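You operate a simulated robot arm through the tools that you are given. There is no shell and no other tool.

The job below is to be done with a simulated robot arm. You get a single attempt, and the scene is never put back.

## Task
Put the teal sleeve beside the turntable into pocket 56, lock it under the nozzle and grease it.
Fine: purple lock rocker on Tight before a quarter turn of the green grease knob.
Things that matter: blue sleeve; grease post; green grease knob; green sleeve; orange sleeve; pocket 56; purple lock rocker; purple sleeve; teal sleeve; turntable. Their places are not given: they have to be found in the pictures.

The check looks at the end state, three seconds after you hand in, the way a careful person would. Anything else that was tipped, shoved, dropped, spilled or broken makes it a failure.

## Robot
A 6-joint arm with a two-finger parallel gripper, fixed in place. Base frame: the origin is on the floor under the middle of its stand, x ahead of it, y to its left, z up. Units: mm, degrees, N and s.
With the tool pointing down near the work surface it reaches from about 340 to 760 mm from the base axis. Its first joint turns from -66.0 to 66.0 degrees. Payload 2.45 kg.
The TCP is the grasp point between the finger pads, 24 mm short of the fingertips. In the tool frame z runs along the fingers and y along their closing line. Largest opening 68 mm; finger width 17, thickness 10; the body of the gripper, 40 by 70 mm, starts 41 mm behind the TCP.
Orientation is that of the tool frame in the base frame, as a unit quaternion [w, x, y, z]. With the fingers straight down and closing along the base's y, the tool's x points along the base's -x, its y along +y and its z along -z.

## Interface
- The arm moves only by the tool apply_moves. Its argument "series" is a list of rows, each a list of 7 numbers: the shift along the base's x, y, z in units of 200 mm (1.0 is 200 mm), then the turn, a rotation vector about the base's x, y, z in units of 90 degrees (1.0 is 90 degrees), then the gripper command, from -1 (shut) to 1 (fully open), values between in proportion. In form: [[x, y, z, rx, ry, rz, jaw], ...]. A call has 1 to 20 rows; each row is the pose to reach, as a shift and turn from the pose commanded when the call began. A call with a number of a shift or a turn outside -1 to 1 is refused whole. A row lasts 0.2 s, in which the tool goes at most 50 mm and 8.6 degrees; a call with a longer step from one row to the next is refused whole, and so is a gripper value outside its range. Where a pose cannot be reached the arm comes as near as it can. A force on the tool above 40 N (or 10 N above the force at the start of the call, whichever is more), or a blocked arm, ends the call early, and 0.2 s more pass. Each finger travels about 108 mm/s and halts on what it meets, pressing with about 31 N; the grip force reading is that of the motor and also rises with nothing between the fingers. The clock runs only during rows and for 0.2 s after the last one: add rows that repeat a pose to give the fingers time. It gives the time, the measured TCP pose, the force on the tool (base axes), the opening and the grip force at its end, in the units of the frame above (readings bear some noise), with the torque about the TCP (base axes, N m) and any sound that the robot's microphone picked up.
- Cameras (640 x 400 px; columns grow to the right, rows downward): "scene" is fixed at [174.8, 440.1, 1440.5]; the picture's right is [-0.51, -0.86, 0.00], its down [-0.67, 0.40, -0.63] and it looks along [0.54, -0.32, -0.78] (base axes); focal length 329 px, centre (320, 200). "wrist" rides on the gripper at [84, 11, -75] in the tool frame; the picture's right is [-0.13, 0.99, 0.00], its down [-0.60, -0.08, -0.79] and it looks along [-0.79, -0.10, 0.61] (tool axes); focal length 251 px, centre (320, 200).
- grab_frame(camera): a new picture of that camera. The clock stands still meanwhile.
- probe_pixels(camera, pixels): for up to 12 pixels [column, row] of the newest picture of that camera ("zoom" is the newest enlarged one), the place [x, y, z] in the base frame of the surface seen there, good to about 3 mm. The clock stands still meanwhile.
- zoom(camera, box): a new picture of the part [left, top, right, bottom] of that camera's present view, enlarged. The clock stands still meanwhile.
- finish_job(): hands the job in; it is judged then, once.

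Leave the gripper open and the arm clear of the work at the hand-in unless told otherwise.

The tools are called as a command line: name --pt "numbers of a row" for each row, then --argument value for the rest, lists and objects as JSON in quotes. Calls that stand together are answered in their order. apply_moves: Moves the arm, as the interface text tells. Its arguments: {"type":"object","properties":{"series":{"type":"array","items":{"type":"array","items":{"type":"number"}}}},"required":["series"]} The other tools are called the same way: grab_frame (camera) takes a picture; probe_pixels (camera, pixels) gives the place of the surface under pixels of a picture; zoom (camera, box) takes an enlarged picture of a part of a camera's view; finish_job () hands the job in.

At the start:

```text
clock: 0.0
eef_pos: [350.2, 260.2, 1166.0]
tool_rot: [0.0, 0.0, 1.0, 0.0]
wrist_force: [-0.2, -0.7, 0.4]
ft_torque: [0.0, -0.02, -0.01]
gripper_width: 68.0
grip_force: 0.1
```

scene: 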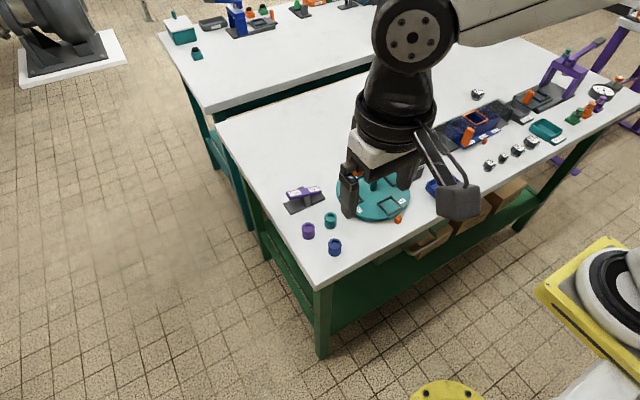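
wrist: 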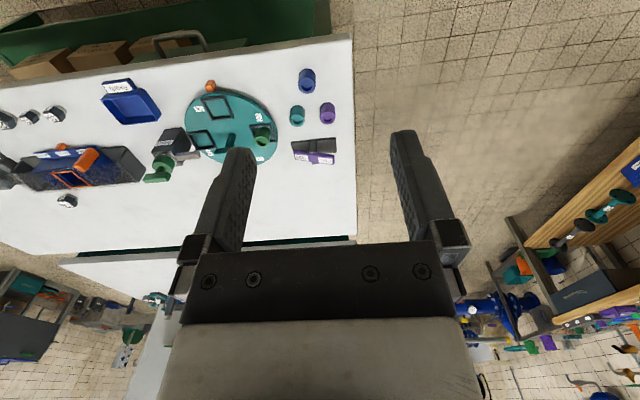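

I see the table with a teal turntable at about (375,195) in the scene picture, the sleeves near (308,230), (330,220), (335,246) and the purple rocker near (303,196). I'll zoom in on both cameras to read the details.

zoom --camera "scene" --box '[270, 150, 430, 250]'

zoom --camera "wrist" --box '[130, 60, 354, 200]'

```text
4.00 times, centred on (350, 200) of scene
```

zoom: 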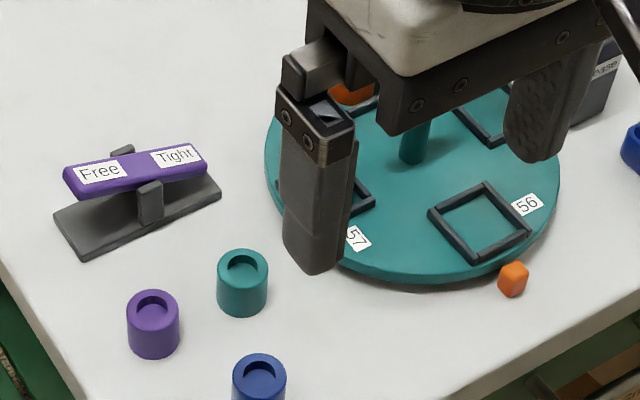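

```text
2.86 times, centred on (242, 130) of wrist
```

zoom: 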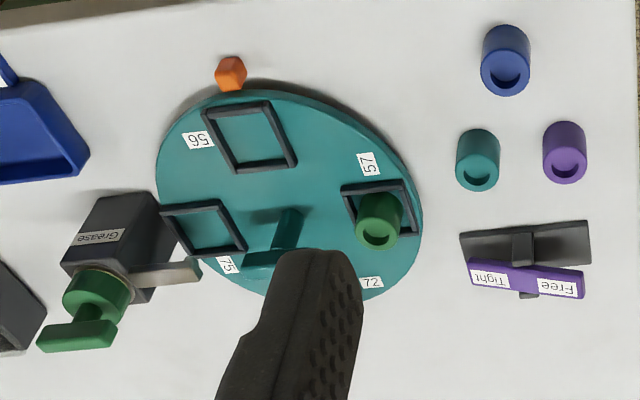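

The wrist zoom shows pockets 56, 57 (green sleeve), 72, 75 on the turntable, the Grease post with a green knob, and the rocker with Tight and Free. I'll probe key points in this zoom: sleeves, pockets, hub, post, nozzle, rocker.

probe_pixels --camera "zoom" --pixels '[[478, 140], [480, 178], [565, 165], [504, 75], [250, 135], [204, 228], [378, 235], [290, 215], [115, 215], [178, 272], [100, 290], [80, 335]]'

probe_pixels --camera "wrist" --pixels '[[302, 157], [325, 161], [313, 144], [211, 86], [260, 158], [190, 120], [275, 120], [230, 100], [240, 161], [192, 154], [320, 220], [160, 180]]'

```text
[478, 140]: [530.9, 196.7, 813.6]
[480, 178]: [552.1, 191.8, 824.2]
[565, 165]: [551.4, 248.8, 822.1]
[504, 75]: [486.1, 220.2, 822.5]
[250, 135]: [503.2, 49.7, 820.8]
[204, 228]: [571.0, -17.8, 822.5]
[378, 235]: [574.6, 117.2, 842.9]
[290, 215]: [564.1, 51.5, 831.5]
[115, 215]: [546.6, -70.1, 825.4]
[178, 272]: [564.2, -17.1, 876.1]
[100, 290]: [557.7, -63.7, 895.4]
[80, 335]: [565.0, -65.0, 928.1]
```

```text
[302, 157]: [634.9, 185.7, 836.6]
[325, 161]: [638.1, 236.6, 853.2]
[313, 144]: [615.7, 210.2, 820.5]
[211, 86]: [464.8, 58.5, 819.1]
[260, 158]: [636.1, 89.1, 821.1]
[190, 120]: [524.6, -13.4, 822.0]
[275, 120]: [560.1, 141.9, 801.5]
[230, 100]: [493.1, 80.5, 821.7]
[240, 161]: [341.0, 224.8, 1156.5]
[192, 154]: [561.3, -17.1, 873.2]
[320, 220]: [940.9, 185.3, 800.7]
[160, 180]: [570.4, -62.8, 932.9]
```

Table is about z=800, turntable top about z=821. I'll shift the arm 200 mm toward -y (staying high) to see the turntable between the fingers with the wrist camera and free the scene view.

apply_moves --pt "0 -0.2 0 0 0 0 1" --pt "0 -0.4 0 0 0 0 1" --pt "0 -0.6 0 0 0 0 1" --pt "0 -0.8 0 0 0 0 1" --pt "0 -1.0 0 0 0 0 1" --pt "0 -1.0 0 0 0 0 1"

```text
clock: 1.4
eef_pos: [352.0, 61.0, 1163.3]
tool_rot: [-0.001, -0.001, 1.0, 0.0]
wrist_force: [-0.1, -0.1, -0.7]
ft_torque: [0.02, 0.02, 0.0]
gripper_width: 67.8
grip_force: 0.1
out of reach, approached as far as the arm can: row 5
```

The arm is at about [352, 61, 1163]. Next I take both pictures.

grab_frame --camera "scene"

grab_frame --camera "wrist"

```text
taken
```

scene: 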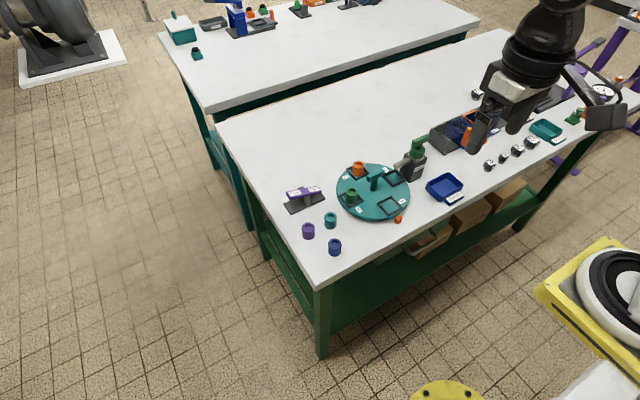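

```text
taken
```

wrist: 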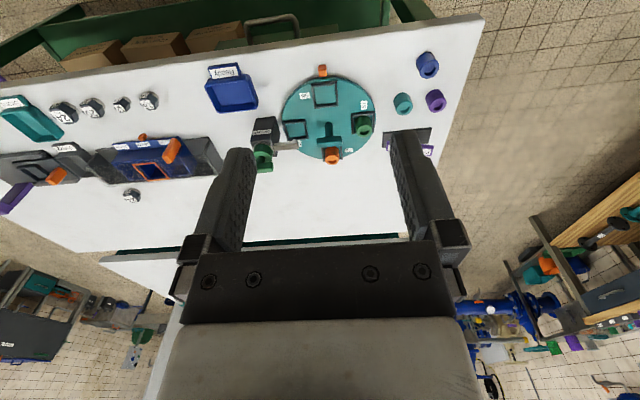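

The scene view of the turntable is free now. I'll enlarge it around (365,190) and the wrist view around (325,120).

zoom --camera "wrist" --box '[244, 50, 404, 170]'

zoom --camera "scene" --box '[320, 130, 448, 230]'

```text
3.33 times, centred on (324, 110) of wrist
```

zoom: 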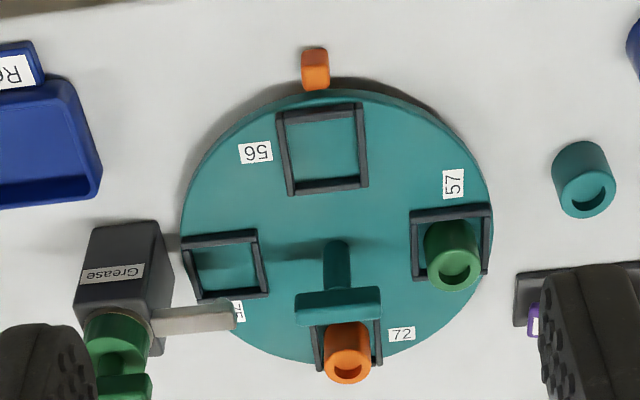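

```text
4.00 times, centred on (384, 180) of scene
```

zoom: 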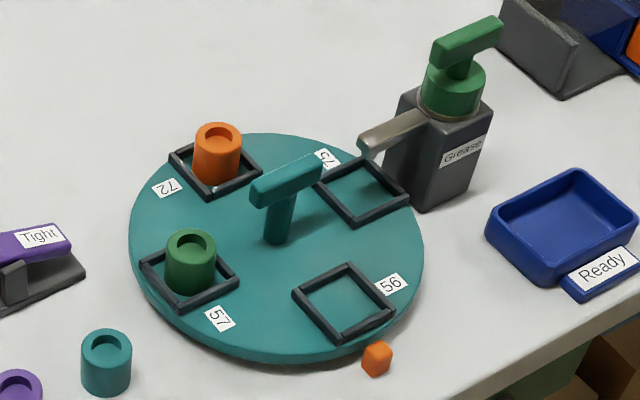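

In the scene zoom I see the T-handle on the hub, 57 holding green, 72 holding orange, 75 and 56 empty; 75 is under the nozzle. I'll probe the handle, pocket frames, sleeve, knob and nozzle tip in this zoom.

probe_pixels --camera "zoom" --pixels '[[262, 190], [312, 165], [279, 240], [340, 305], [363, 195], [300, 293], [348, 268], [392, 312], [340, 340], [370, 142], [106, 345], [376, 355]]'

probe_pixels --camera "scene" --pixels '[[294, 195], [314, 190], [303, 192], [330, 217], [307, 228], [334, 243], [292, 212], [322, 205]]'

```text
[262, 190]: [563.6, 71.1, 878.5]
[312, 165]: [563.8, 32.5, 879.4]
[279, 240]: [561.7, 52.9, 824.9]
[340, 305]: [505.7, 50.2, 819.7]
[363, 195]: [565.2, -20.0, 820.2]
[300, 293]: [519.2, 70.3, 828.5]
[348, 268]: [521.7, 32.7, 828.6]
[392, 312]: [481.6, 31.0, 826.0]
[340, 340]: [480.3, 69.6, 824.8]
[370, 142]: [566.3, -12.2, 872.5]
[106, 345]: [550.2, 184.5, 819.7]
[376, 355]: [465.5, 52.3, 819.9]
```

```text
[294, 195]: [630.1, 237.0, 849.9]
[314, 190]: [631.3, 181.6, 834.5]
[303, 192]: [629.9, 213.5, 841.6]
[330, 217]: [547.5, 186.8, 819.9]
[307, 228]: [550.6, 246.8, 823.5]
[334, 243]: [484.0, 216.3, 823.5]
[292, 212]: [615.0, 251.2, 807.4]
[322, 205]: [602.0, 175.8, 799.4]
```

The Tight end of the rocker reads z≈834 and the Free end z≈850, so it seems the Tight end is down now. I'll enlarge the rocker, and the grease post, for a closer look.

zoom --camera "scene" --box '[276, 176, 340, 216]'

zoom --camera "scene" --box '[384, 128, 448, 192]'

```text
10.00 times, centred on (308, 196) of scene
```

zoom: 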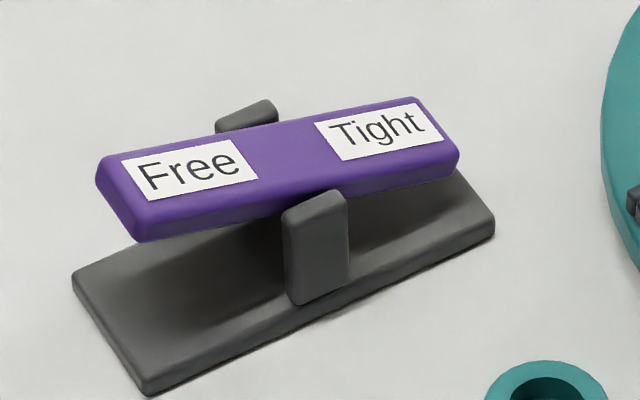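

```text
6.25 times, centred on (416, 160) of scene
```

zoom: 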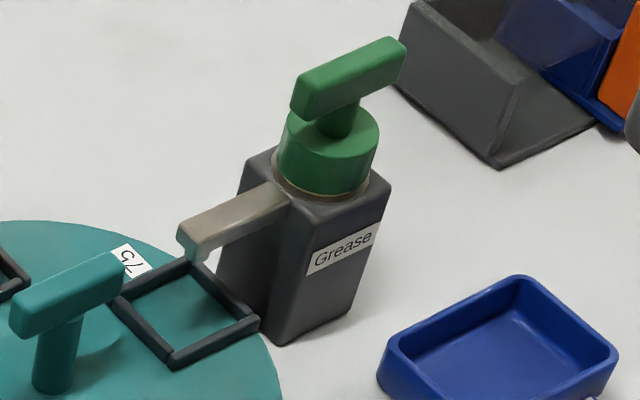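

The rocker is clearly on Tight now, so the turntable is likely locked and has to be set to Free before turning. I'll probe the post zoom: nozzle tip, pocket 75 corners, knob bar ends and post.

probe_pixels --camera "zoom" --pixels '[[190, 225], [196, 250], [118, 303], [186, 264], [253, 321], [174, 358], [305, 90], [390, 55], [350, 75], [330, 165], [265, 195], [320, 205]]'

probe_pixels --camera "wrist" --pixels '[[325, 69], [297, 129], [365, 125], [332, 155], [325, 139], [332, 122], [263, 155], [295, 145], [286, 146], [403, 102]]'

```text
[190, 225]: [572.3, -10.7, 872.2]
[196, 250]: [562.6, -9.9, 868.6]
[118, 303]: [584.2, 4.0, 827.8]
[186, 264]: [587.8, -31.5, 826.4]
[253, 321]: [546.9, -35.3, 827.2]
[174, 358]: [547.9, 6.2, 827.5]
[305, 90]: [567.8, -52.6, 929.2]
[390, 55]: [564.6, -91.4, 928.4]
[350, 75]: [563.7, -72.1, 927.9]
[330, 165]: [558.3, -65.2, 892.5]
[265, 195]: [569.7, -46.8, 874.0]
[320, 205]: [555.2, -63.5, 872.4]
```

```text
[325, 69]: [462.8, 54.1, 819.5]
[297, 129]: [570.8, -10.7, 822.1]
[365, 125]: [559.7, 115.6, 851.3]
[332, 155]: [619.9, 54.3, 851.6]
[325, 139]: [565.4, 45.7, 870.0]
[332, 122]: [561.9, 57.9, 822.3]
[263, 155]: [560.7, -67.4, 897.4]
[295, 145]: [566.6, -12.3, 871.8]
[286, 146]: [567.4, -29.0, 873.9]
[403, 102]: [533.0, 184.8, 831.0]
```

Findings: turntable centre ≈(566,51), pocket 56 centre ≈(501,51), pocket 75 (under nozzle) ≈(567,-14), so a +90° turn about z is needed. The teal sleeve is near (545,187). I'll move high over it, opening unchanged, to look with the wrist camera.

apply_moves --pt "0.12 0.08 -0.125 0 0 0 1" --pt "0.24 0.16 -0.25 0 0 0 1" --pt "0.36 0.24 -0.375 0 0 0 1" --pt "0.48 0.32 -0.5 0 0 0 1" --pt "0.6 0.4 -0.625 0 0 0 1" --pt "0.72 0.48 -0.75 0 0 0 1" --pt "0.84 0.56 -0.875 0 0 0 1" --pt "0.96 0.63 -1.0 0 0 0 1" --pt "0.96 0.63 -1.0 0 0 0 1"

```text
clock: 3.4
eef_pos: [541.7, 186.2, 965.7]
tool_rot: [0.0, 0.001, 1.0, 0.0]
wrist_force: [0.2, -0.9, -0.6]
ft_torque: [0.02, 0.02, 0.01]
gripper_width: 68.0
grip_force: 0.0
```

The tool is at [542,186,966] above the teal sleeve. I take a wrist picture to measure the sleeve.

grab_frame --camera "wrist"

grab_frame --camera "scene"

```text
taken
```

wrist: 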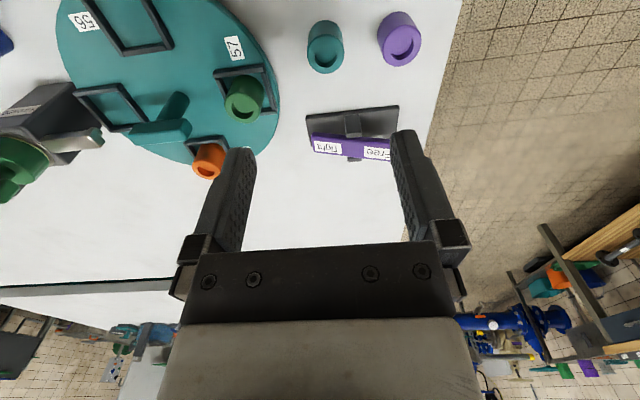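

```text
taken
```

scene: 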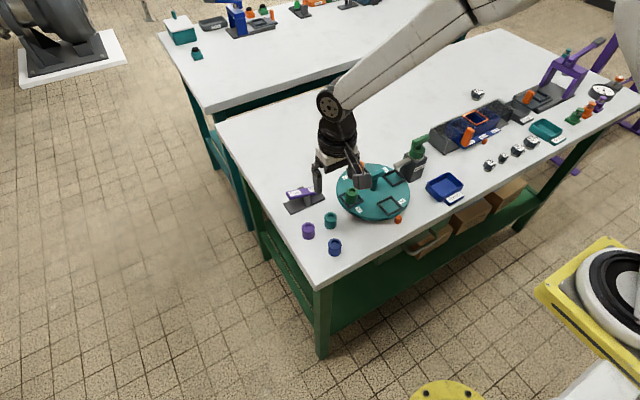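

The teal sleeve is at (325,47) in the wrist picture. I'll enlarge it and probe its rim.

zoom --camera "wrist" --box '[285, 10, 365, 90]'

```text
5.00 times, centred on (325, 50) of wrist
```

zoom: 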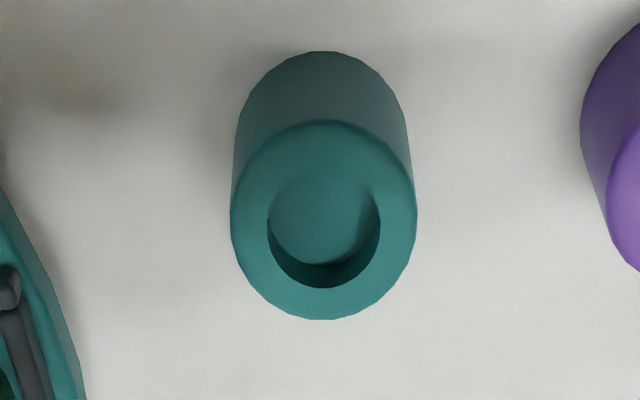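

I see the rim from columns 231–417 and rows 120–320. I'll probe the rim's left, right, near and far sides, and the table.

probe_pixels --camera "zoom" --pixels '[[238, 218], [410, 218], [324, 128], [324, 312], [250, 220], [395, 220], [324, 200], [324, 60], [450, 200], [180, 150], [70, 340]]'

```text
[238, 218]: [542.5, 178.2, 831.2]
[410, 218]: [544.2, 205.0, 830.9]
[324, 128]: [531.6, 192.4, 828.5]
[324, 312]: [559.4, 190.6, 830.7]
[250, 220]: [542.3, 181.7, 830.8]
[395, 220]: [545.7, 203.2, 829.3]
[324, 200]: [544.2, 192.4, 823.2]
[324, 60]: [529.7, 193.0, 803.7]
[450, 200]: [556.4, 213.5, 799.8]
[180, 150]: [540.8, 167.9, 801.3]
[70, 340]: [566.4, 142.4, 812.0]
```

The sleeve centre is ≈(545,191.7), top z≈830.5, diameter ≈29. I'll narrow the jaws to ~46 mm and descend, stopping at z≈870 first for a check.

apply_moves --pt "0.014 0.0275 0 0 0 0 0.35" --pt "0.014 0.0275 -0.16 0 0 0 0.35" --pt "0.014 0.0275 -0.32 0 0 0 0.35" --pt "0.014 0.0275 -0.48 0 0 0 0.35" --pt "0.014 0.0275 -0.48 0 0 0 0.35"

grab_frame --camera "wrist"

```text
clock: 4.6
eef_pos: [544.6, 191.4, 870.2]
tool_rot: [0.0, 0.0, 1.0, 0.0]
wrist_force: [0.9, -0.1, 0.0]
ft_torque: [0.0, 0.0, 0.02]
gripper_width: 46.1
grip_force: 0.0
```

```text
taken
```

wrist: 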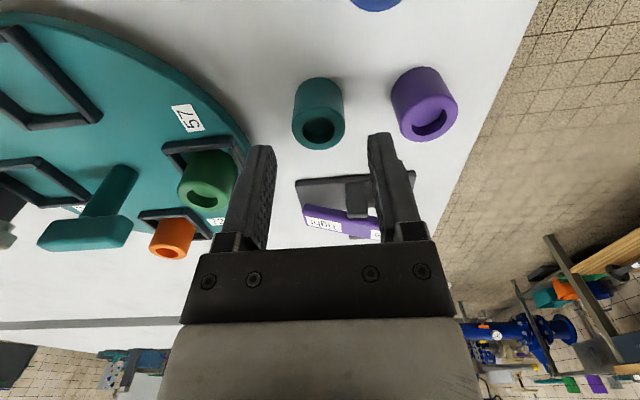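

The sleeve sits between the fingers at (318,130), about 1 mm off. I'll descend to z=835 and close.

apply_moves --pt "0 -0.005 -0.07 0 0 0 0.35" --pt "0 -0.005 -0.13 0 0 0 0.35" --pt "0 -0.005 -0.175 0 0 0 0.35" --pt "0 -0.005 -0.175 0 0 0 0.35" --pt "0 -0.005 -0.175 0 0 0 -1" --pt "0 -0.005 -0.175 0 0 0 -1" --pt "0 -0.005 -0.175 0 0 0 -1" --pt "0 -0.005 -0.175 0 0 0 -1"

```text
clock: 6.4
eef_pos: [543.5, 190.5, 835.1]
tool_rot: [0.0, 0.0, 1.0, 0.0]
wrist_force: [0.0, 0.8, -0.4]
ft_torque: [0.0, 0.01, 0.01]
gripper_width: 28.6
grip_force: 30.7
```

Gripped at 28.6 mm with 30.7 N. I lift it 80 mm and check.

apply_moves --pt "0 0 0.1 0 0 0 -1" --pt "0 0 0.25 0 0 0 -1" --pt "0 0 0.4 0 0 0 -1" --pt "0 0 0.4 0 0 0 -1"

grab_frame --camera "wrist"

```text
clock: 7.4
eef_pos: [543.7, 190.2, 914.8]
tool_rot: [-0.001, 0.0, 1.0, 0.0]
wrist_force: [0.0, 0.3, -1.2]
ft_torque: [0.02, -0.02, -0.01]
gripper_width: 28.8
grip_force: 30.8
```

```text
taken
```

wrist: 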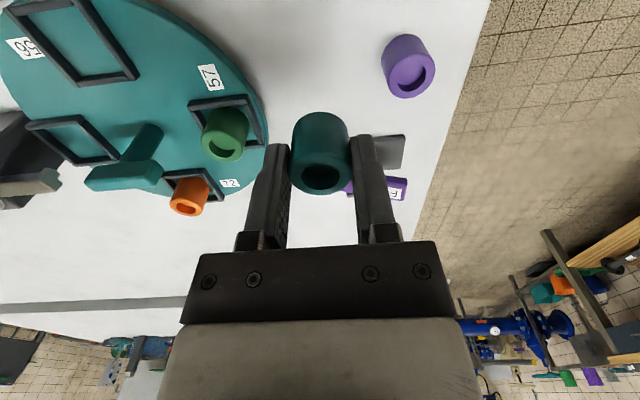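

Held firmly and upright. I'll move sideways to above pocket 56 at about (500,51), keeping z=915.

apply_moves --pt "-0.06 -0.14 0 0 0 0 -1" --pt "-0.12 -0.28 0 0 0 0 -1" --pt "-0.18 -0.42 0 0 0 0 -1" --pt "-0.217 -0.56 0 0 0 0 -1" --pt "-0.217 -0.696 0 0 0 0 -1" --pt "-0.217 -0.696 0 0 0 0 -1"

grab_frame --camera "wrist"

grab_frame --camera "scene"

```text
clock: 8.8
eef_pos: [500.7, 51.0, 913.6]
tool_rot: [0.0, 0.001, 1.0, 0.0]
wrist_force: [0.3, 0.4, -0.6]
ft_torque: [0.0, -0.04, -0.01]
gripper_width: 28.8
grip_force: 31.2
```

```text
taken
```

wrist: 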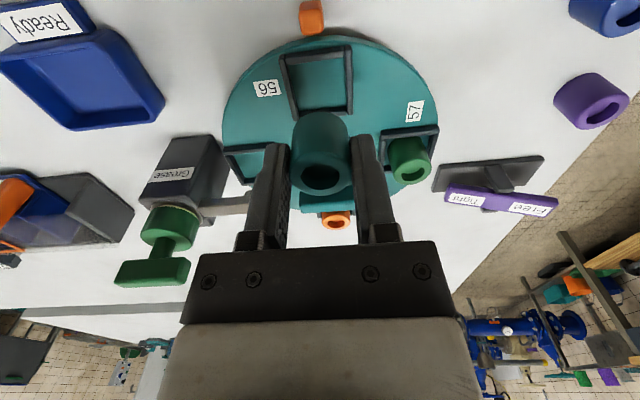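

```text
taken
```

scene: 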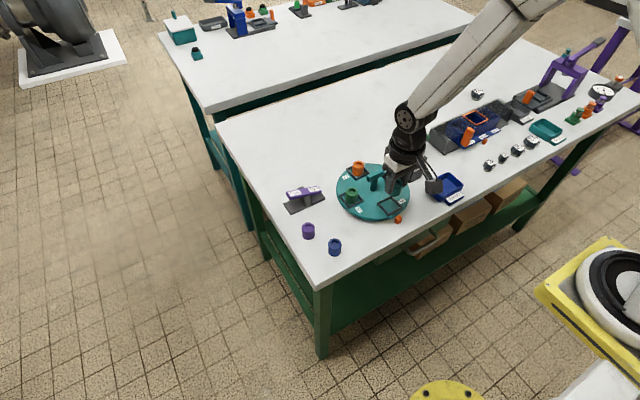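

Pocket 56 is visible just above the held sleeve, near (318,80). I'll enlarge and probe its bars for an exact centre.

zoom --camera "wrist" --box '[255, 35, 383, 115]'

```text
5.00 times, centred on (319, 75) of wrist
```

zoom: 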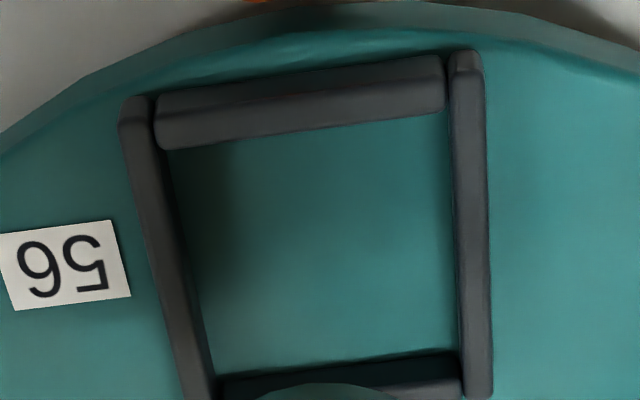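

I see all four bars; I'll probe their tops and the pocket floor.

probe_pixels --camera "zoom" --pixels '[[300, 122], [160, 180], [185, 320], [466, 120], [473, 320], [420, 372], [240, 395], [310, 250], [200, 122], [420, 100]]'

```text
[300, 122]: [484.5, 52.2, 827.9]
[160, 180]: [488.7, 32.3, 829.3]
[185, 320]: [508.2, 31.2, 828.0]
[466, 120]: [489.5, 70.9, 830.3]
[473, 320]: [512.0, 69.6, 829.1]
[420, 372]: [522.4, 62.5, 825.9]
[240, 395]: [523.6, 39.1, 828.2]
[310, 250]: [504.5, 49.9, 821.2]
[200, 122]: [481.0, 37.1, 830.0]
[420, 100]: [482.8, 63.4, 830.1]
```

Pocket centre comes out ≈(501.5, 51.0), inner width ≈33, top of bars z≈829. Next I measure where the held sleeve sits relative to the fingers.

zoom --camera "wrist" --box '[256, 115, 384, 195]'

```text
5.00 times, centred on (320, 155) of wrist
```

zoom: 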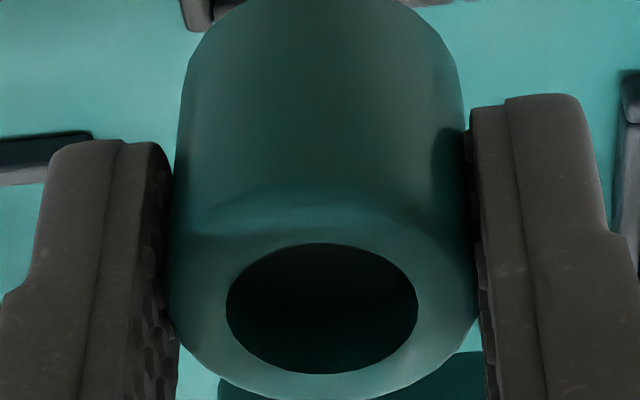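

I probe the rim around the bore: left, right, near and far, plus the finger tips.

probe_pixels --camera "zoom" --pixels '[[200, 300], [445, 300], [322, 225], [322, 388], [215, 308], [428, 308], [322, 236], [322, 380], [322, 100]]'

```text
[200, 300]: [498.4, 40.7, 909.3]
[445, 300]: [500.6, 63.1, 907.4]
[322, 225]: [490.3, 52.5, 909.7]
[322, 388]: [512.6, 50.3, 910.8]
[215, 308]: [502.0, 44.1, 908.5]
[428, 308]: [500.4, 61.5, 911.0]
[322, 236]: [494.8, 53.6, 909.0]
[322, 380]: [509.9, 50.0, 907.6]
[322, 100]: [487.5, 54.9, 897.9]
```

Sleeve at ≈(501.6,51.1), pocket at ≈(502.3,50.6) with about 2 mm play. I'll shift +0.7/-0.4 mm and descend gently to z≈858.

apply_moves --pt "0.003 -0.002 -0.08 0 0 0 -1" --pt "0.003 -0.002 -0.16 0 0 0 -1" --pt "0.003 -0.002 -0.22 0 0 0 -1" --pt "0.003 -0.002 -0.25 0 0 0 -1" --pt "0.003 -0.002 -0.27 0 0 0 -1" --pt "0.003 -0.002 -0.285 0 0 0 -1" --pt "0.003 -0.002 -0.285 0 0 0 -1"

grab_frame --camera "wrist"

zoom --camera "scene" --box '[340, 160, 436, 220]'

```text
clock: 10.4
eef_pos: [501.2, 51.3, 856.4]
tool_rot: [0.0, 0.0, 1.0, -0.001]
wrist_force: [-0.1, -0.5, -1.0]
ft_torque: [-0.01, 0.0, 0.04]
gripper_width: 28.6
grip_force: 30.9
```

```text
taken
```

wrist: 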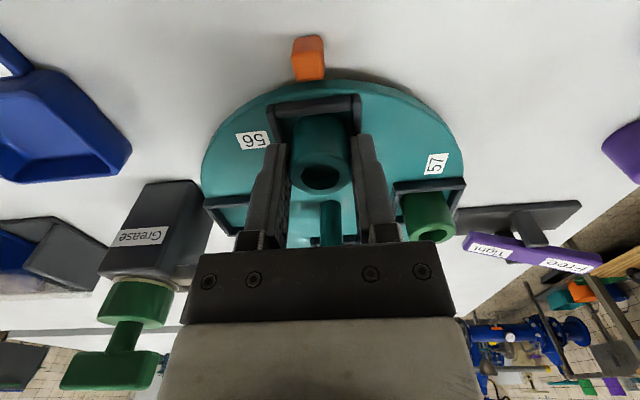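

```text
6.67 times, centred on (388, 190) of scene
```

zoom: 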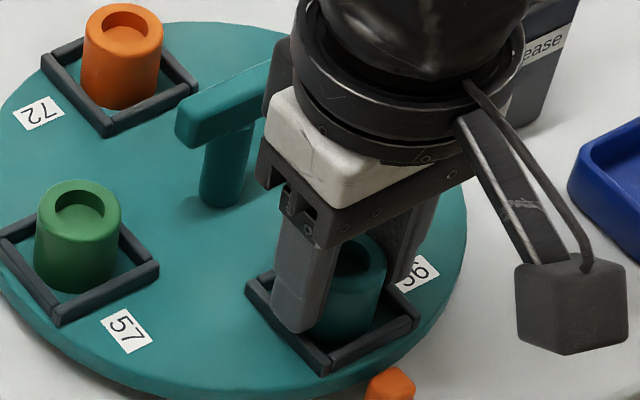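

The sleeve appears to be within frame 56 with no contact force. I'll enlarge to confirm it's inside before release.

zoom --camera "wrist" --box '[256, 80, 384, 200]'

```text
3.33 times, centred on (320, 140) of wrist
```

zoom: 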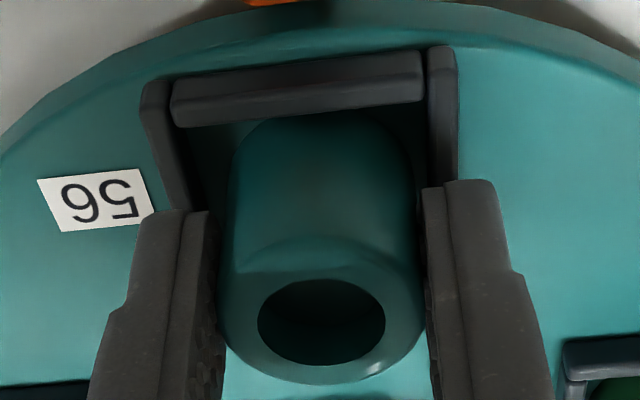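

The sleeve is inside the frame, about 1 mm off centre. I lower 2 mm, nudge -0.6 mm in y, and open to ~40 mm.

apply_moves --pt "0 -0.003 -0.006 0 0 0 -1" --pt "0 -0.003 -0.01 0 0 0 -1" --pt "0 -0.003 -0.01 0 0 0 -1" --pt "0 -0.003 -0.01 0 0 0 0.18" --pt "0 -0.003 -0.01 0 0 0 0.18" --pt "0 -0.003 -0.01 0 0 0 0.18"

```text
clock: 11.8
eef_pos: [501.1, 50.7, 854.7]
tool_rot: [0.0, 0.0, 1.0, 0.0]
wrist_force: [0.2, -0.2, 0.5]
ft_torque: [0.0, -0.01, 0.03]
gripper_width: 40.2
grip_force: 0.1
```

The jaws are open at 40 mm. I go straight up 110 mm and check the sleeve's seat.

apply_moves --pt "0 0 0.08 0 0 0 0.18" --pt "0 0 0.2 0 0 0 0.18" --pt "0 0 0.4 0 0 0 0.18" --pt "0 0 0.55 0 0 0 0.18" --pt "0 0 0.55 0 0 0 0.18"

grab_frame --camera "wrist"

zoom --camera "scene" --box '[340, 160, 436, 220]'

```text
clock: 13.0
eef_pos: [501.4, 50.0, 965.2]
tool_rot: [0.0, 0.0, 1.0, 0.0]
wrist_force: [-0.1, 0.4, -0.4]
ft_torque: [0.0, 0.03, 0.0]
gripper_width: 40.0
grip_force: 0.0
```

```text
taken
```

wrist: 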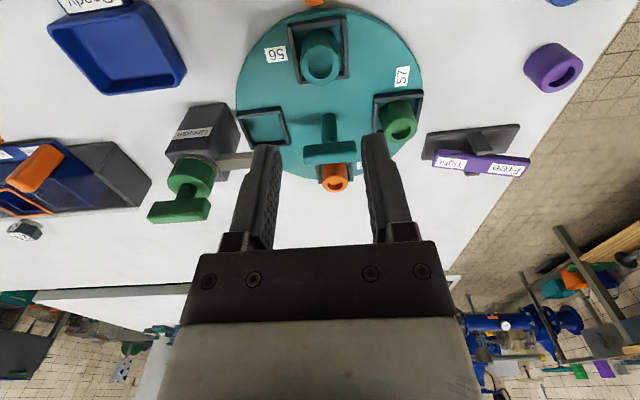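

```text
6.67 times, centred on (388, 190) of scene
```

zoom: 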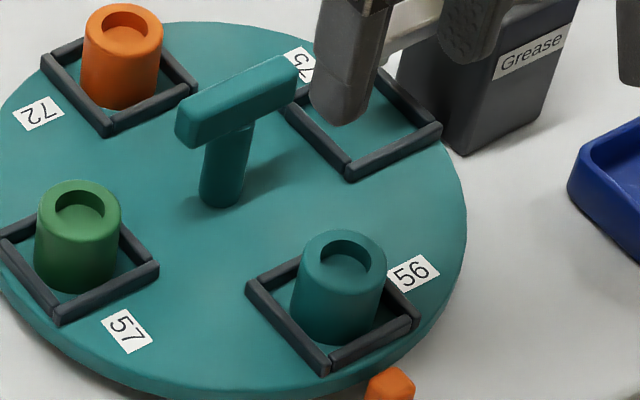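

The teal sleeve is seated in pocket 56. Next, the rocker: I'll take a scene zoom and probe its ends, pivot and base.

zoom --camera "scene" --box '[276, 176, 340, 216]'

probe_pixels --camera "zoom" --pixels '[[108, 168], [140, 205], [190, 160], [270, 150], [380, 125], [410, 104], [445, 150], [320, 200], [110, 290], [470, 210], [245, 115], [155, 225]]'

```text
10.00 times, centred on (308, 196) of scene
```

zoom: 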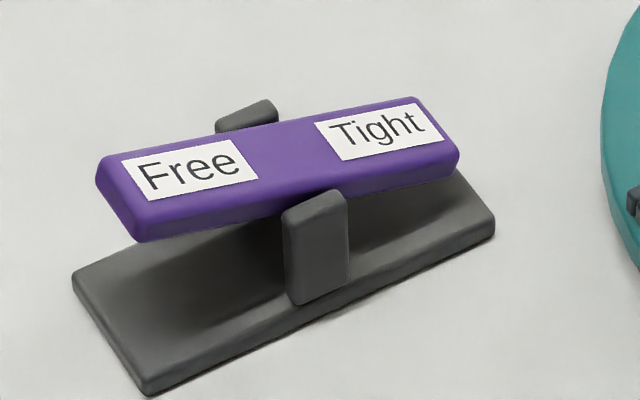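

```text
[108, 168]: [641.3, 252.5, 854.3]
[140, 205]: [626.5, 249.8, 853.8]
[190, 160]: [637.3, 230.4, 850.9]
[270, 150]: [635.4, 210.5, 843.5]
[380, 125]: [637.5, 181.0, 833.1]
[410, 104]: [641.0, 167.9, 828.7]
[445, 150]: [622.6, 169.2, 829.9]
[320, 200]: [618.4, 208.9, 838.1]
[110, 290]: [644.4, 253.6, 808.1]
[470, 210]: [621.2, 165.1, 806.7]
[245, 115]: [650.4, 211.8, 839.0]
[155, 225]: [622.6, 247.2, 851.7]
```

Rocker: centre ≈(633,210.5,842), Free end up at (633,252,854), Tight end down at (632,168,829). I'll close the fingers and move to above the Free end at about (633,240), tips at ~z 901.

apply_moves --pt "0.1 0.15 0 0 0 0 -1" --pt "0.22 0.32 0 0 0 0 -1" --pt "0.34 0.49 0 0 0 0 -1" --pt "0.46 0.66 0 0 0 0 -1" --pt "0.58 0.83 -0.05 0 0 0 -1" --pt "0.658 0.95 -0.15 0 0 0 -1" --pt "0.658 0.95 -0.2 0 0 0 -1" --pt "0.658 0.95 -0.2 0 0 0 -1"

grab_frame --camera "wrist"

zoom --camera "scene" --box '[260, 150, 356, 220]'

```text
clock: 14.8
eef_pos: [633.4, 241.1, 924.6]
tool_rot: [-0.001, -0.001, 1.0, 0.0]
wrist_force: [1.3, -0.8, 0.6]
ft_torque: [0.04, 0.0, 0.03]
gripper_width: 0.0
grip_force: 23.3
```

```text
taken
```

wrist: 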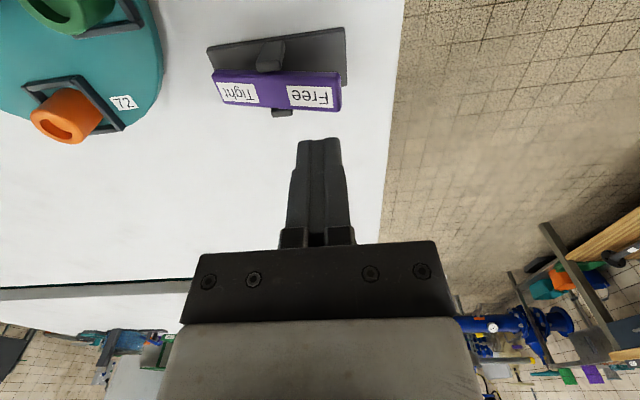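

```text
5.71 times, centred on (308, 185) of scene
```

zoom: 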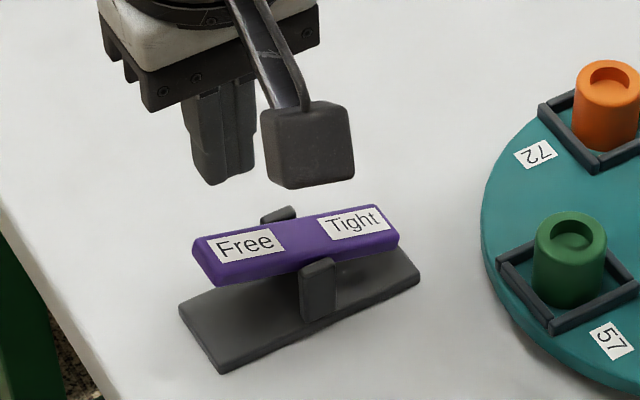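

The closed fingertips are over the Free label. I descend, then press slowly in 4 mm steps down to tip height ≈835.

apply_moves --pt "0 0 -0.12 0 0 0 -1" --pt "0 0 -0.2 0 0 0 -1" --pt "0 0 -0.23 0 0 0 -1" --pt "0 0 -0.25 0 0 0 -1" --pt "0 0 -0.265 0 0 0 -1" --pt "0 0 -0.28 0 0 0 -1" --pt "0 0 -0.295 0 0 0 -1" --pt "0 0 -0.31 0 0 0 -1" --pt "0 0 -0.325 0 0 0 -1" --pt "0 0 -0.325 0 0 0 -1"

zoom --camera "scene" --box '[260, 150, 356, 220]'

```text
clock: 17.0
eef_pos: [633.3, 239.8, 859.0]
tool_rot: [0.0, -0.001, 1.0, 0.0]
wrist_force: [-0.1, 1.1, -0.7]
ft_torque: [-0.02, -0.01, 0.01]
gripper_width: 0.0
grip_force: 23.6
```

```text
5.71 times, centred on (308, 185) of scene
```

zoom: 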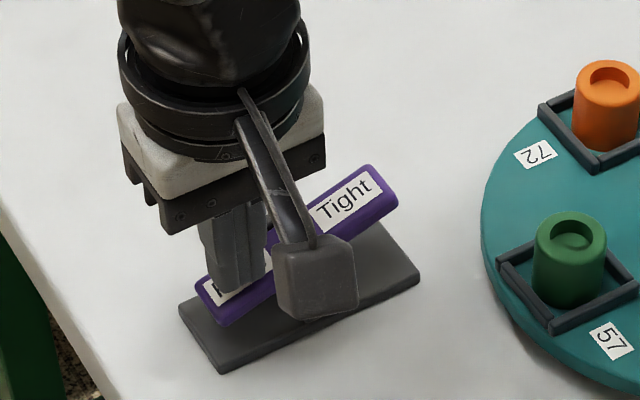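

The rocker has tipped: the Tight end is up. I lift 80 mm and look whether it stays on Free.

apply_moves --pt "0 0 0.1 0 0 0 -1" --pt "0 0 0.25 0 0 0 -1" --pt "0 0 0.4 0 0 0 -1" --pt "0 0 0.5 0 0 0 -1" --pt "0 0 0.5 0 0 0 -1"

zoom --camera "scene" --box '[260, 150, 420, 250]'

grab_frame --camera "wrist"

```text
clock: 18.2
eef_pos: [632.9, 240.1, 959.3]
tool_rot: [0.0, 0.0, 1.0, 0.001]
wrist_force: [-1.1, -0.4, 0.1]
ft_torque: [0.03, 0.01, 0.03]
gripper_width: 0.1
grip_force: 23.3
```

```text
4.00 times, centred on (340, 200) of scene
```

zoom: 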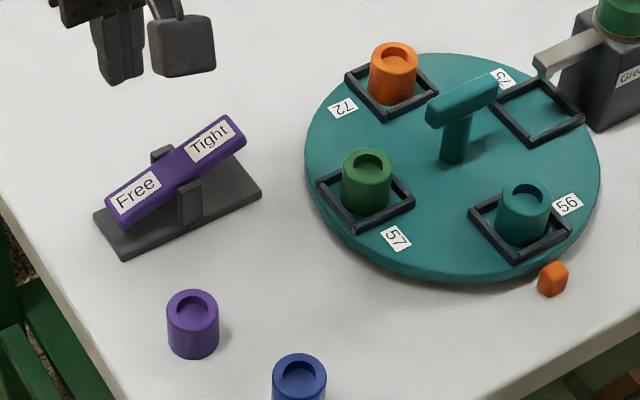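

```text
taken
```

wrist: 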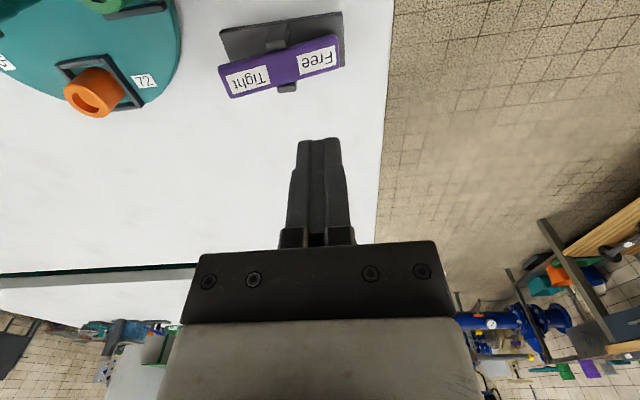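

The rocker stays on Free. Next is the T-handle: I enlarge it in the scene view and probe its top corners and stem.

zoom --camera "scene" --box '[350, 160, 400, 198]'

```text
10.53 times, centred on (375, 179) of scene
```

zoom: 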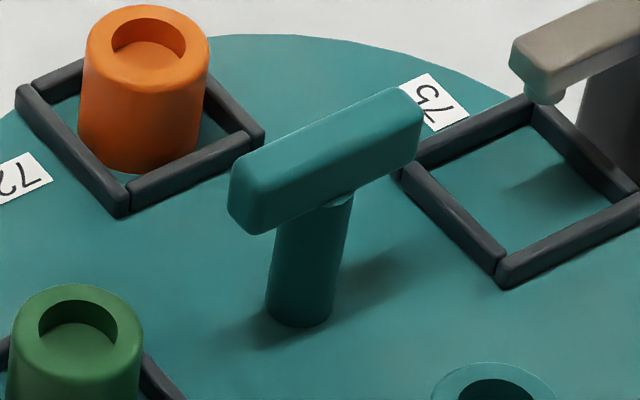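

The handle bar runs from (240,180) to (415,110) in the zoom. I probe its top corners, side face, and stem base, plus the nozzle's spout at (545,98).

probe_pixels --camera "zoom" --pixels '[[240, 158], [258, 178], [400, 92], [415, 108], [325, 135], [330, 190], [255, 220], [410, 145], [300, 318], [545, 80], [545, 98], [525, 50]]'

```text
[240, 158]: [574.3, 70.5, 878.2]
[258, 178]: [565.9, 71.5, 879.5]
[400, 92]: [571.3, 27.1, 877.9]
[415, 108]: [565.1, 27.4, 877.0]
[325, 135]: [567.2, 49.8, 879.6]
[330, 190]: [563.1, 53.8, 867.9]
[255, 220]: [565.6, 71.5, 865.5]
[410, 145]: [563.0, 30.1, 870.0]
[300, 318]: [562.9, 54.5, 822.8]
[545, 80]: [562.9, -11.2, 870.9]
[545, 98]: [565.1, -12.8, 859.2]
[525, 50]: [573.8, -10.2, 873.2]
```

The bar spans y≈25–76, x≈562–575, z≈865–879; its axis is ≈(568,51). I'll move above it while turning the tool -90° about z so the fingers close across the bar, opening to 40 mm.

apply_moves --pt "-0.0295 -0.0859 0 0 0 -0.0909 -1" --pt "-0.059 -0.1718 0 0 0 -0.1818 -1" --pt "-0.0885 -0.2577 0 0 0 -0.2727 -1" --pt "-0.118 -0.3436 0 0 0 -0.3636 0.18" --pt "-0.1475 -0.4295 0 0 0 -0.4545 0.18" --pt "-0.177 -0.5154 0 0 0 -0.5454 0.18" --pt "-0.2065 -0.6013 0 0 0 -0.6363 0.18" --pt "-0.236 -0.6872 0 0 0 -0.7272 0.18" --pt "-0.2655 -0.7731 0 0 0 -0.8181 0.18" --pt "-0.295 -0.859 0 0 0 -0.909 0.18" --pt "-0.325 -0.945 0 0 0 -1.0 0.18" --pt "-0.325 -0.945 0 0 0 -1.0 0.18" --pt "-0.325 -0.945 0 0 0 -1.0 0.18"

grab_frame --camera "wrist"

grab_frame --camera "scene"

```text
clock: 21.0
eef_pos: [567.2, 51.6, 960.1]
tool_rot: [0.0, 0.707, 0.707, 0.0]
wrist_force: [0.7, -0.1, 0.0]
ft_torque: [-0.02, 0.01, 0.02]
gripper_width: 40.2
grip_force: 0.1
```

```text
taken
```

wrist: 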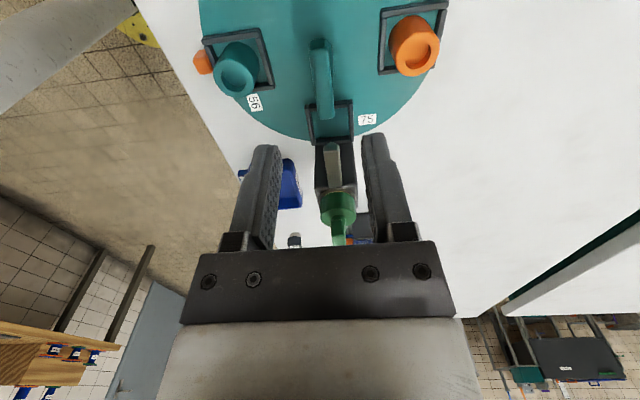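

```text
taken
```

scene: 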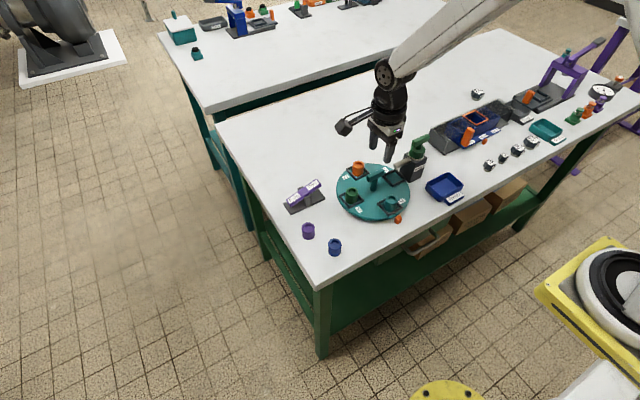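

The tool is now turned with fingers along x, above the handle. The bar appears at (322,40–118) in the wrist picture. I'll enlarge it to centre precisely.

zoom --camera "wrist" --box '[256, 30, 384, 130]'

probe_pixels --camera "zoom" --pixels '[[300, 60], [360, 60], [330, 60], [330, 150], [335, 250], [345, 340], [312, 200], [365, 200]]'

```text
4.00 times, centred on (320, 80) of wrist
```

zoom: 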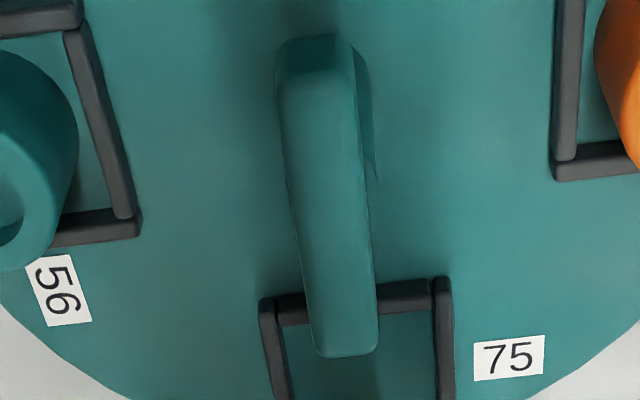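

```text
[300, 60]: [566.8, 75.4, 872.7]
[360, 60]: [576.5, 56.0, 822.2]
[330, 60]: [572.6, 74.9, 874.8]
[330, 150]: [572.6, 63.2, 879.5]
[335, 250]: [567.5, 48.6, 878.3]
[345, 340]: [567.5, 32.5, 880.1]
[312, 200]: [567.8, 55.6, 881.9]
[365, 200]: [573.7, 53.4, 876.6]
```

Bar centreline reads x≈569, centre y≈52. I shift +1.6 mm in x, +0.6 in y and descend to z≈873 with the fingers still open.

apply_moves --pt "0.008 0.003 -0.12 0 0 0 0.18" --pt "0.008 0.003 -0.24 0 0 0 0.18" --pt "0.008 0.003 -0.34 0 0 0 0.18" --pt "0.008 0.003 -0.4 0 0 0 0.18" --pt "0.008 0.003 -0.435 0 0 0 0.18" --pt "0.008 0.003 -0.435 0 0 0 0.18"

grab_frame --camera "wrist"

zoom --camera "scene" --box '[330, 140, 440, 220]'

```text
clock: 22.4
eef_pos: [570.5, 51.6, 873.1]
tool_rot: [0.001, 0.707, 0.707, 0.0]
wrist_force: [0.1, -0.1, 0.2]
ft_torque: [-0.01, 0.04, -0.04]
gripper_width: 40.2
grip_force: 0.0
```

```text
taken
```

wrist: 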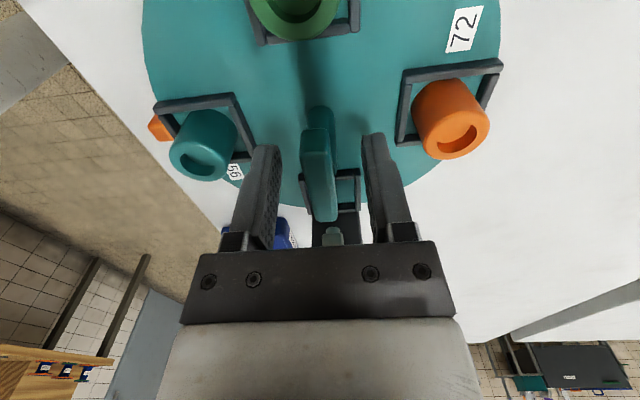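

```text
5.00 times, centred on (385, 180) of scene
```

zoom: 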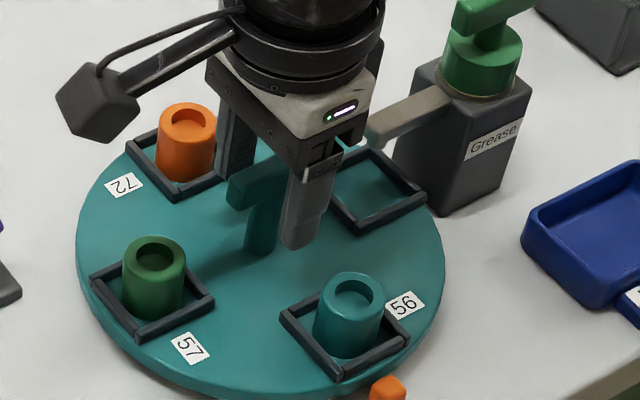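

The bar is between the fingers near column 320, no contact. I close the jaws on it.

apply_moves --pt "0 0 0 0 0 0 -0.4" --pt "0 0 0 0 0 0 -0.7" --pt "0 0 0 0 0 0 -1" --pt "0 0 0 0 0 0 -1" --pt "0 0 0 0 0 0 -1"

```text
clock: 23.6
eef_pos: [570.8, 51.8, 873.7]
tool_rot: [0.0, 0.707, 0.707, 0.0]
wrist_force: [4.1, -0.1, -4.3]
ft_torque: [0.01, 0.11, 0.02]
gripper_width: 15.5
grip_force: 35.2
```

Gripped at 15.5 mm. I now turn +z slowly, first about 33°, and read the forces.

apply_moves --pt "0 0 0 0 0 0.07 -1" --pt "0 0 0 0 0 0.14 -1" --pt "0 0 0 0 0 0.21 -1" --pt "0 0 0 0 0 0.28 -1" --pt "0 0 0 0 0 0.36 -1" --pt "0 0 0 0 0 0.36 -1"

zoom --camera "scene" --box '[330, 140, 440, 220]'

```text
clock: 25.0
eef_pos: [569.4, 52.9, 873.6]
tool_rot: [-0.001, 0.481, 0.877, -0.001]
wrist_force: [-9.5, 1.4, 6.9]
ft_torque: [-0.07, -0.14, -0.01]
gripper_width: 15.8
grip_force: 34.8
```

```text
5.00 times, centred on (385, 180) of scene
```

zoom: 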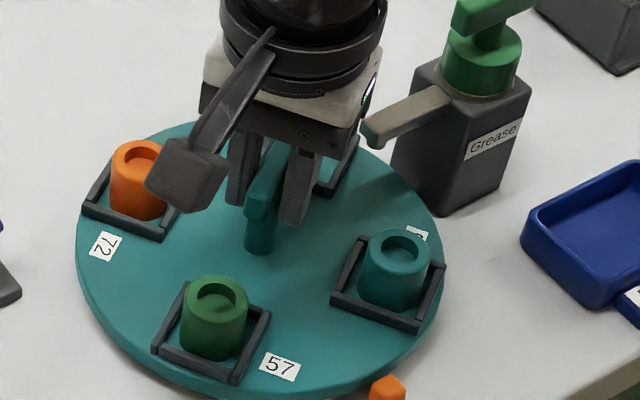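

The table turns freely; a side force of -9.5 N in x suggests the tool is ~1 mm off axis. I continue turning with a -1.2 mm x correction, up to about 75° total.

apply_moves --pt "-0.006 0 0 0 0 0.0 -1" --pt "-0.006 0 0 0 0 0.07 -1" --pt "-0.006 0 0 0 0 0.14 -1" --pt "-0.006 0 0 0 0 0.21 -1" --pt "-0.006 0 0 0 0 0.28 -1" --pt "-0.006 0 0 0 0 0.36 -1" --pt "-0.006 0 0 0 0 0.44 -1" --pt "-0.006 0 0 0 0 0.5 -1" --pt "-0.006 0 0 0 0 0.5 -1"

zoom --camera "scene" --box '[330, 140, 440, 220]'

```text
clock: 27.0
eef_pos: [569.4, 49.7, 874.1]
tool_rot: [0.0, 0.109, 0.994, -0.001]
wrist_force: [-16.7, -19.7, 17.7]
ft_torque: [-0.29, 0.1, 0.0]
gripper_width: 15.7
grip_force: 34.9
```

```text
5.00 times, centred on (385, 180) of scene
```

zoom: 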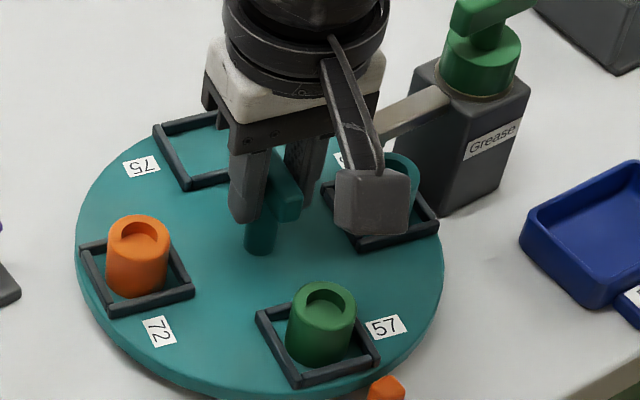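

About 77.5° turned; side forces (-17,-20,18) show the tool is off the axis by ~2 mm. I relieve this by shifting (-1.5,-2.4,+1) mm and turn the remaining 12.5°.

apply_moves --pt "-0.0075 -0.012 0.005 0 0 0.0 -1" --pt "-0.0075 -0.012 0.005 0 0 0.05 -1" --pt "-0.0075 -0.012 0.005 0 0 0.1 -1" --pt "-0.0075 -0.012 0.005 0 0 0.14 -1" --pt "-0.0075 -0.012 0.005 0 0 0.14 -1"

zoom --camera "scene" --box '[330, 140, 440, 220]'

grab_frame --camera "wrist"

```text
clock: 28.2
eef_pos: [568.2, 50.2, 874.3]
tool_rot: [0.0, -0.001, 1.0, 0.001]
wrist_force: [10.6, 2.5, -30.4]
ft_torque: [-0.19, -0.23, 0.02]
gripper_width: 15.6
grip_force: 34.4
```

```text
5.00 times, centred on (385, 180) of scene
```

zoom: 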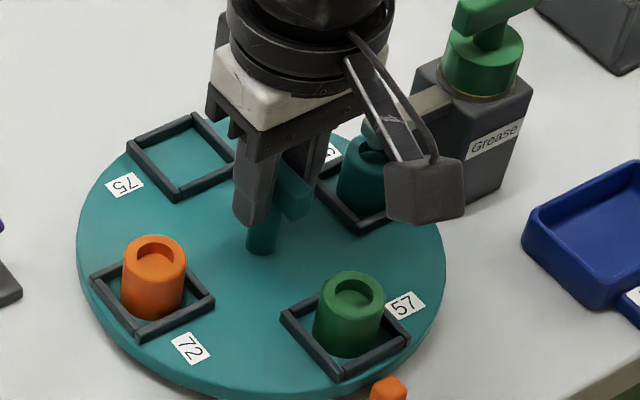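

```text
taken
```

wrist: 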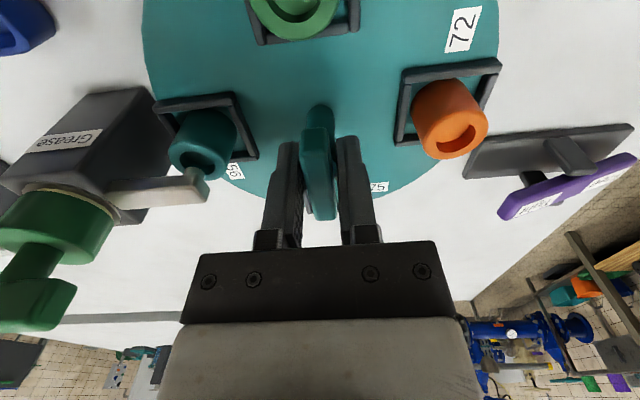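

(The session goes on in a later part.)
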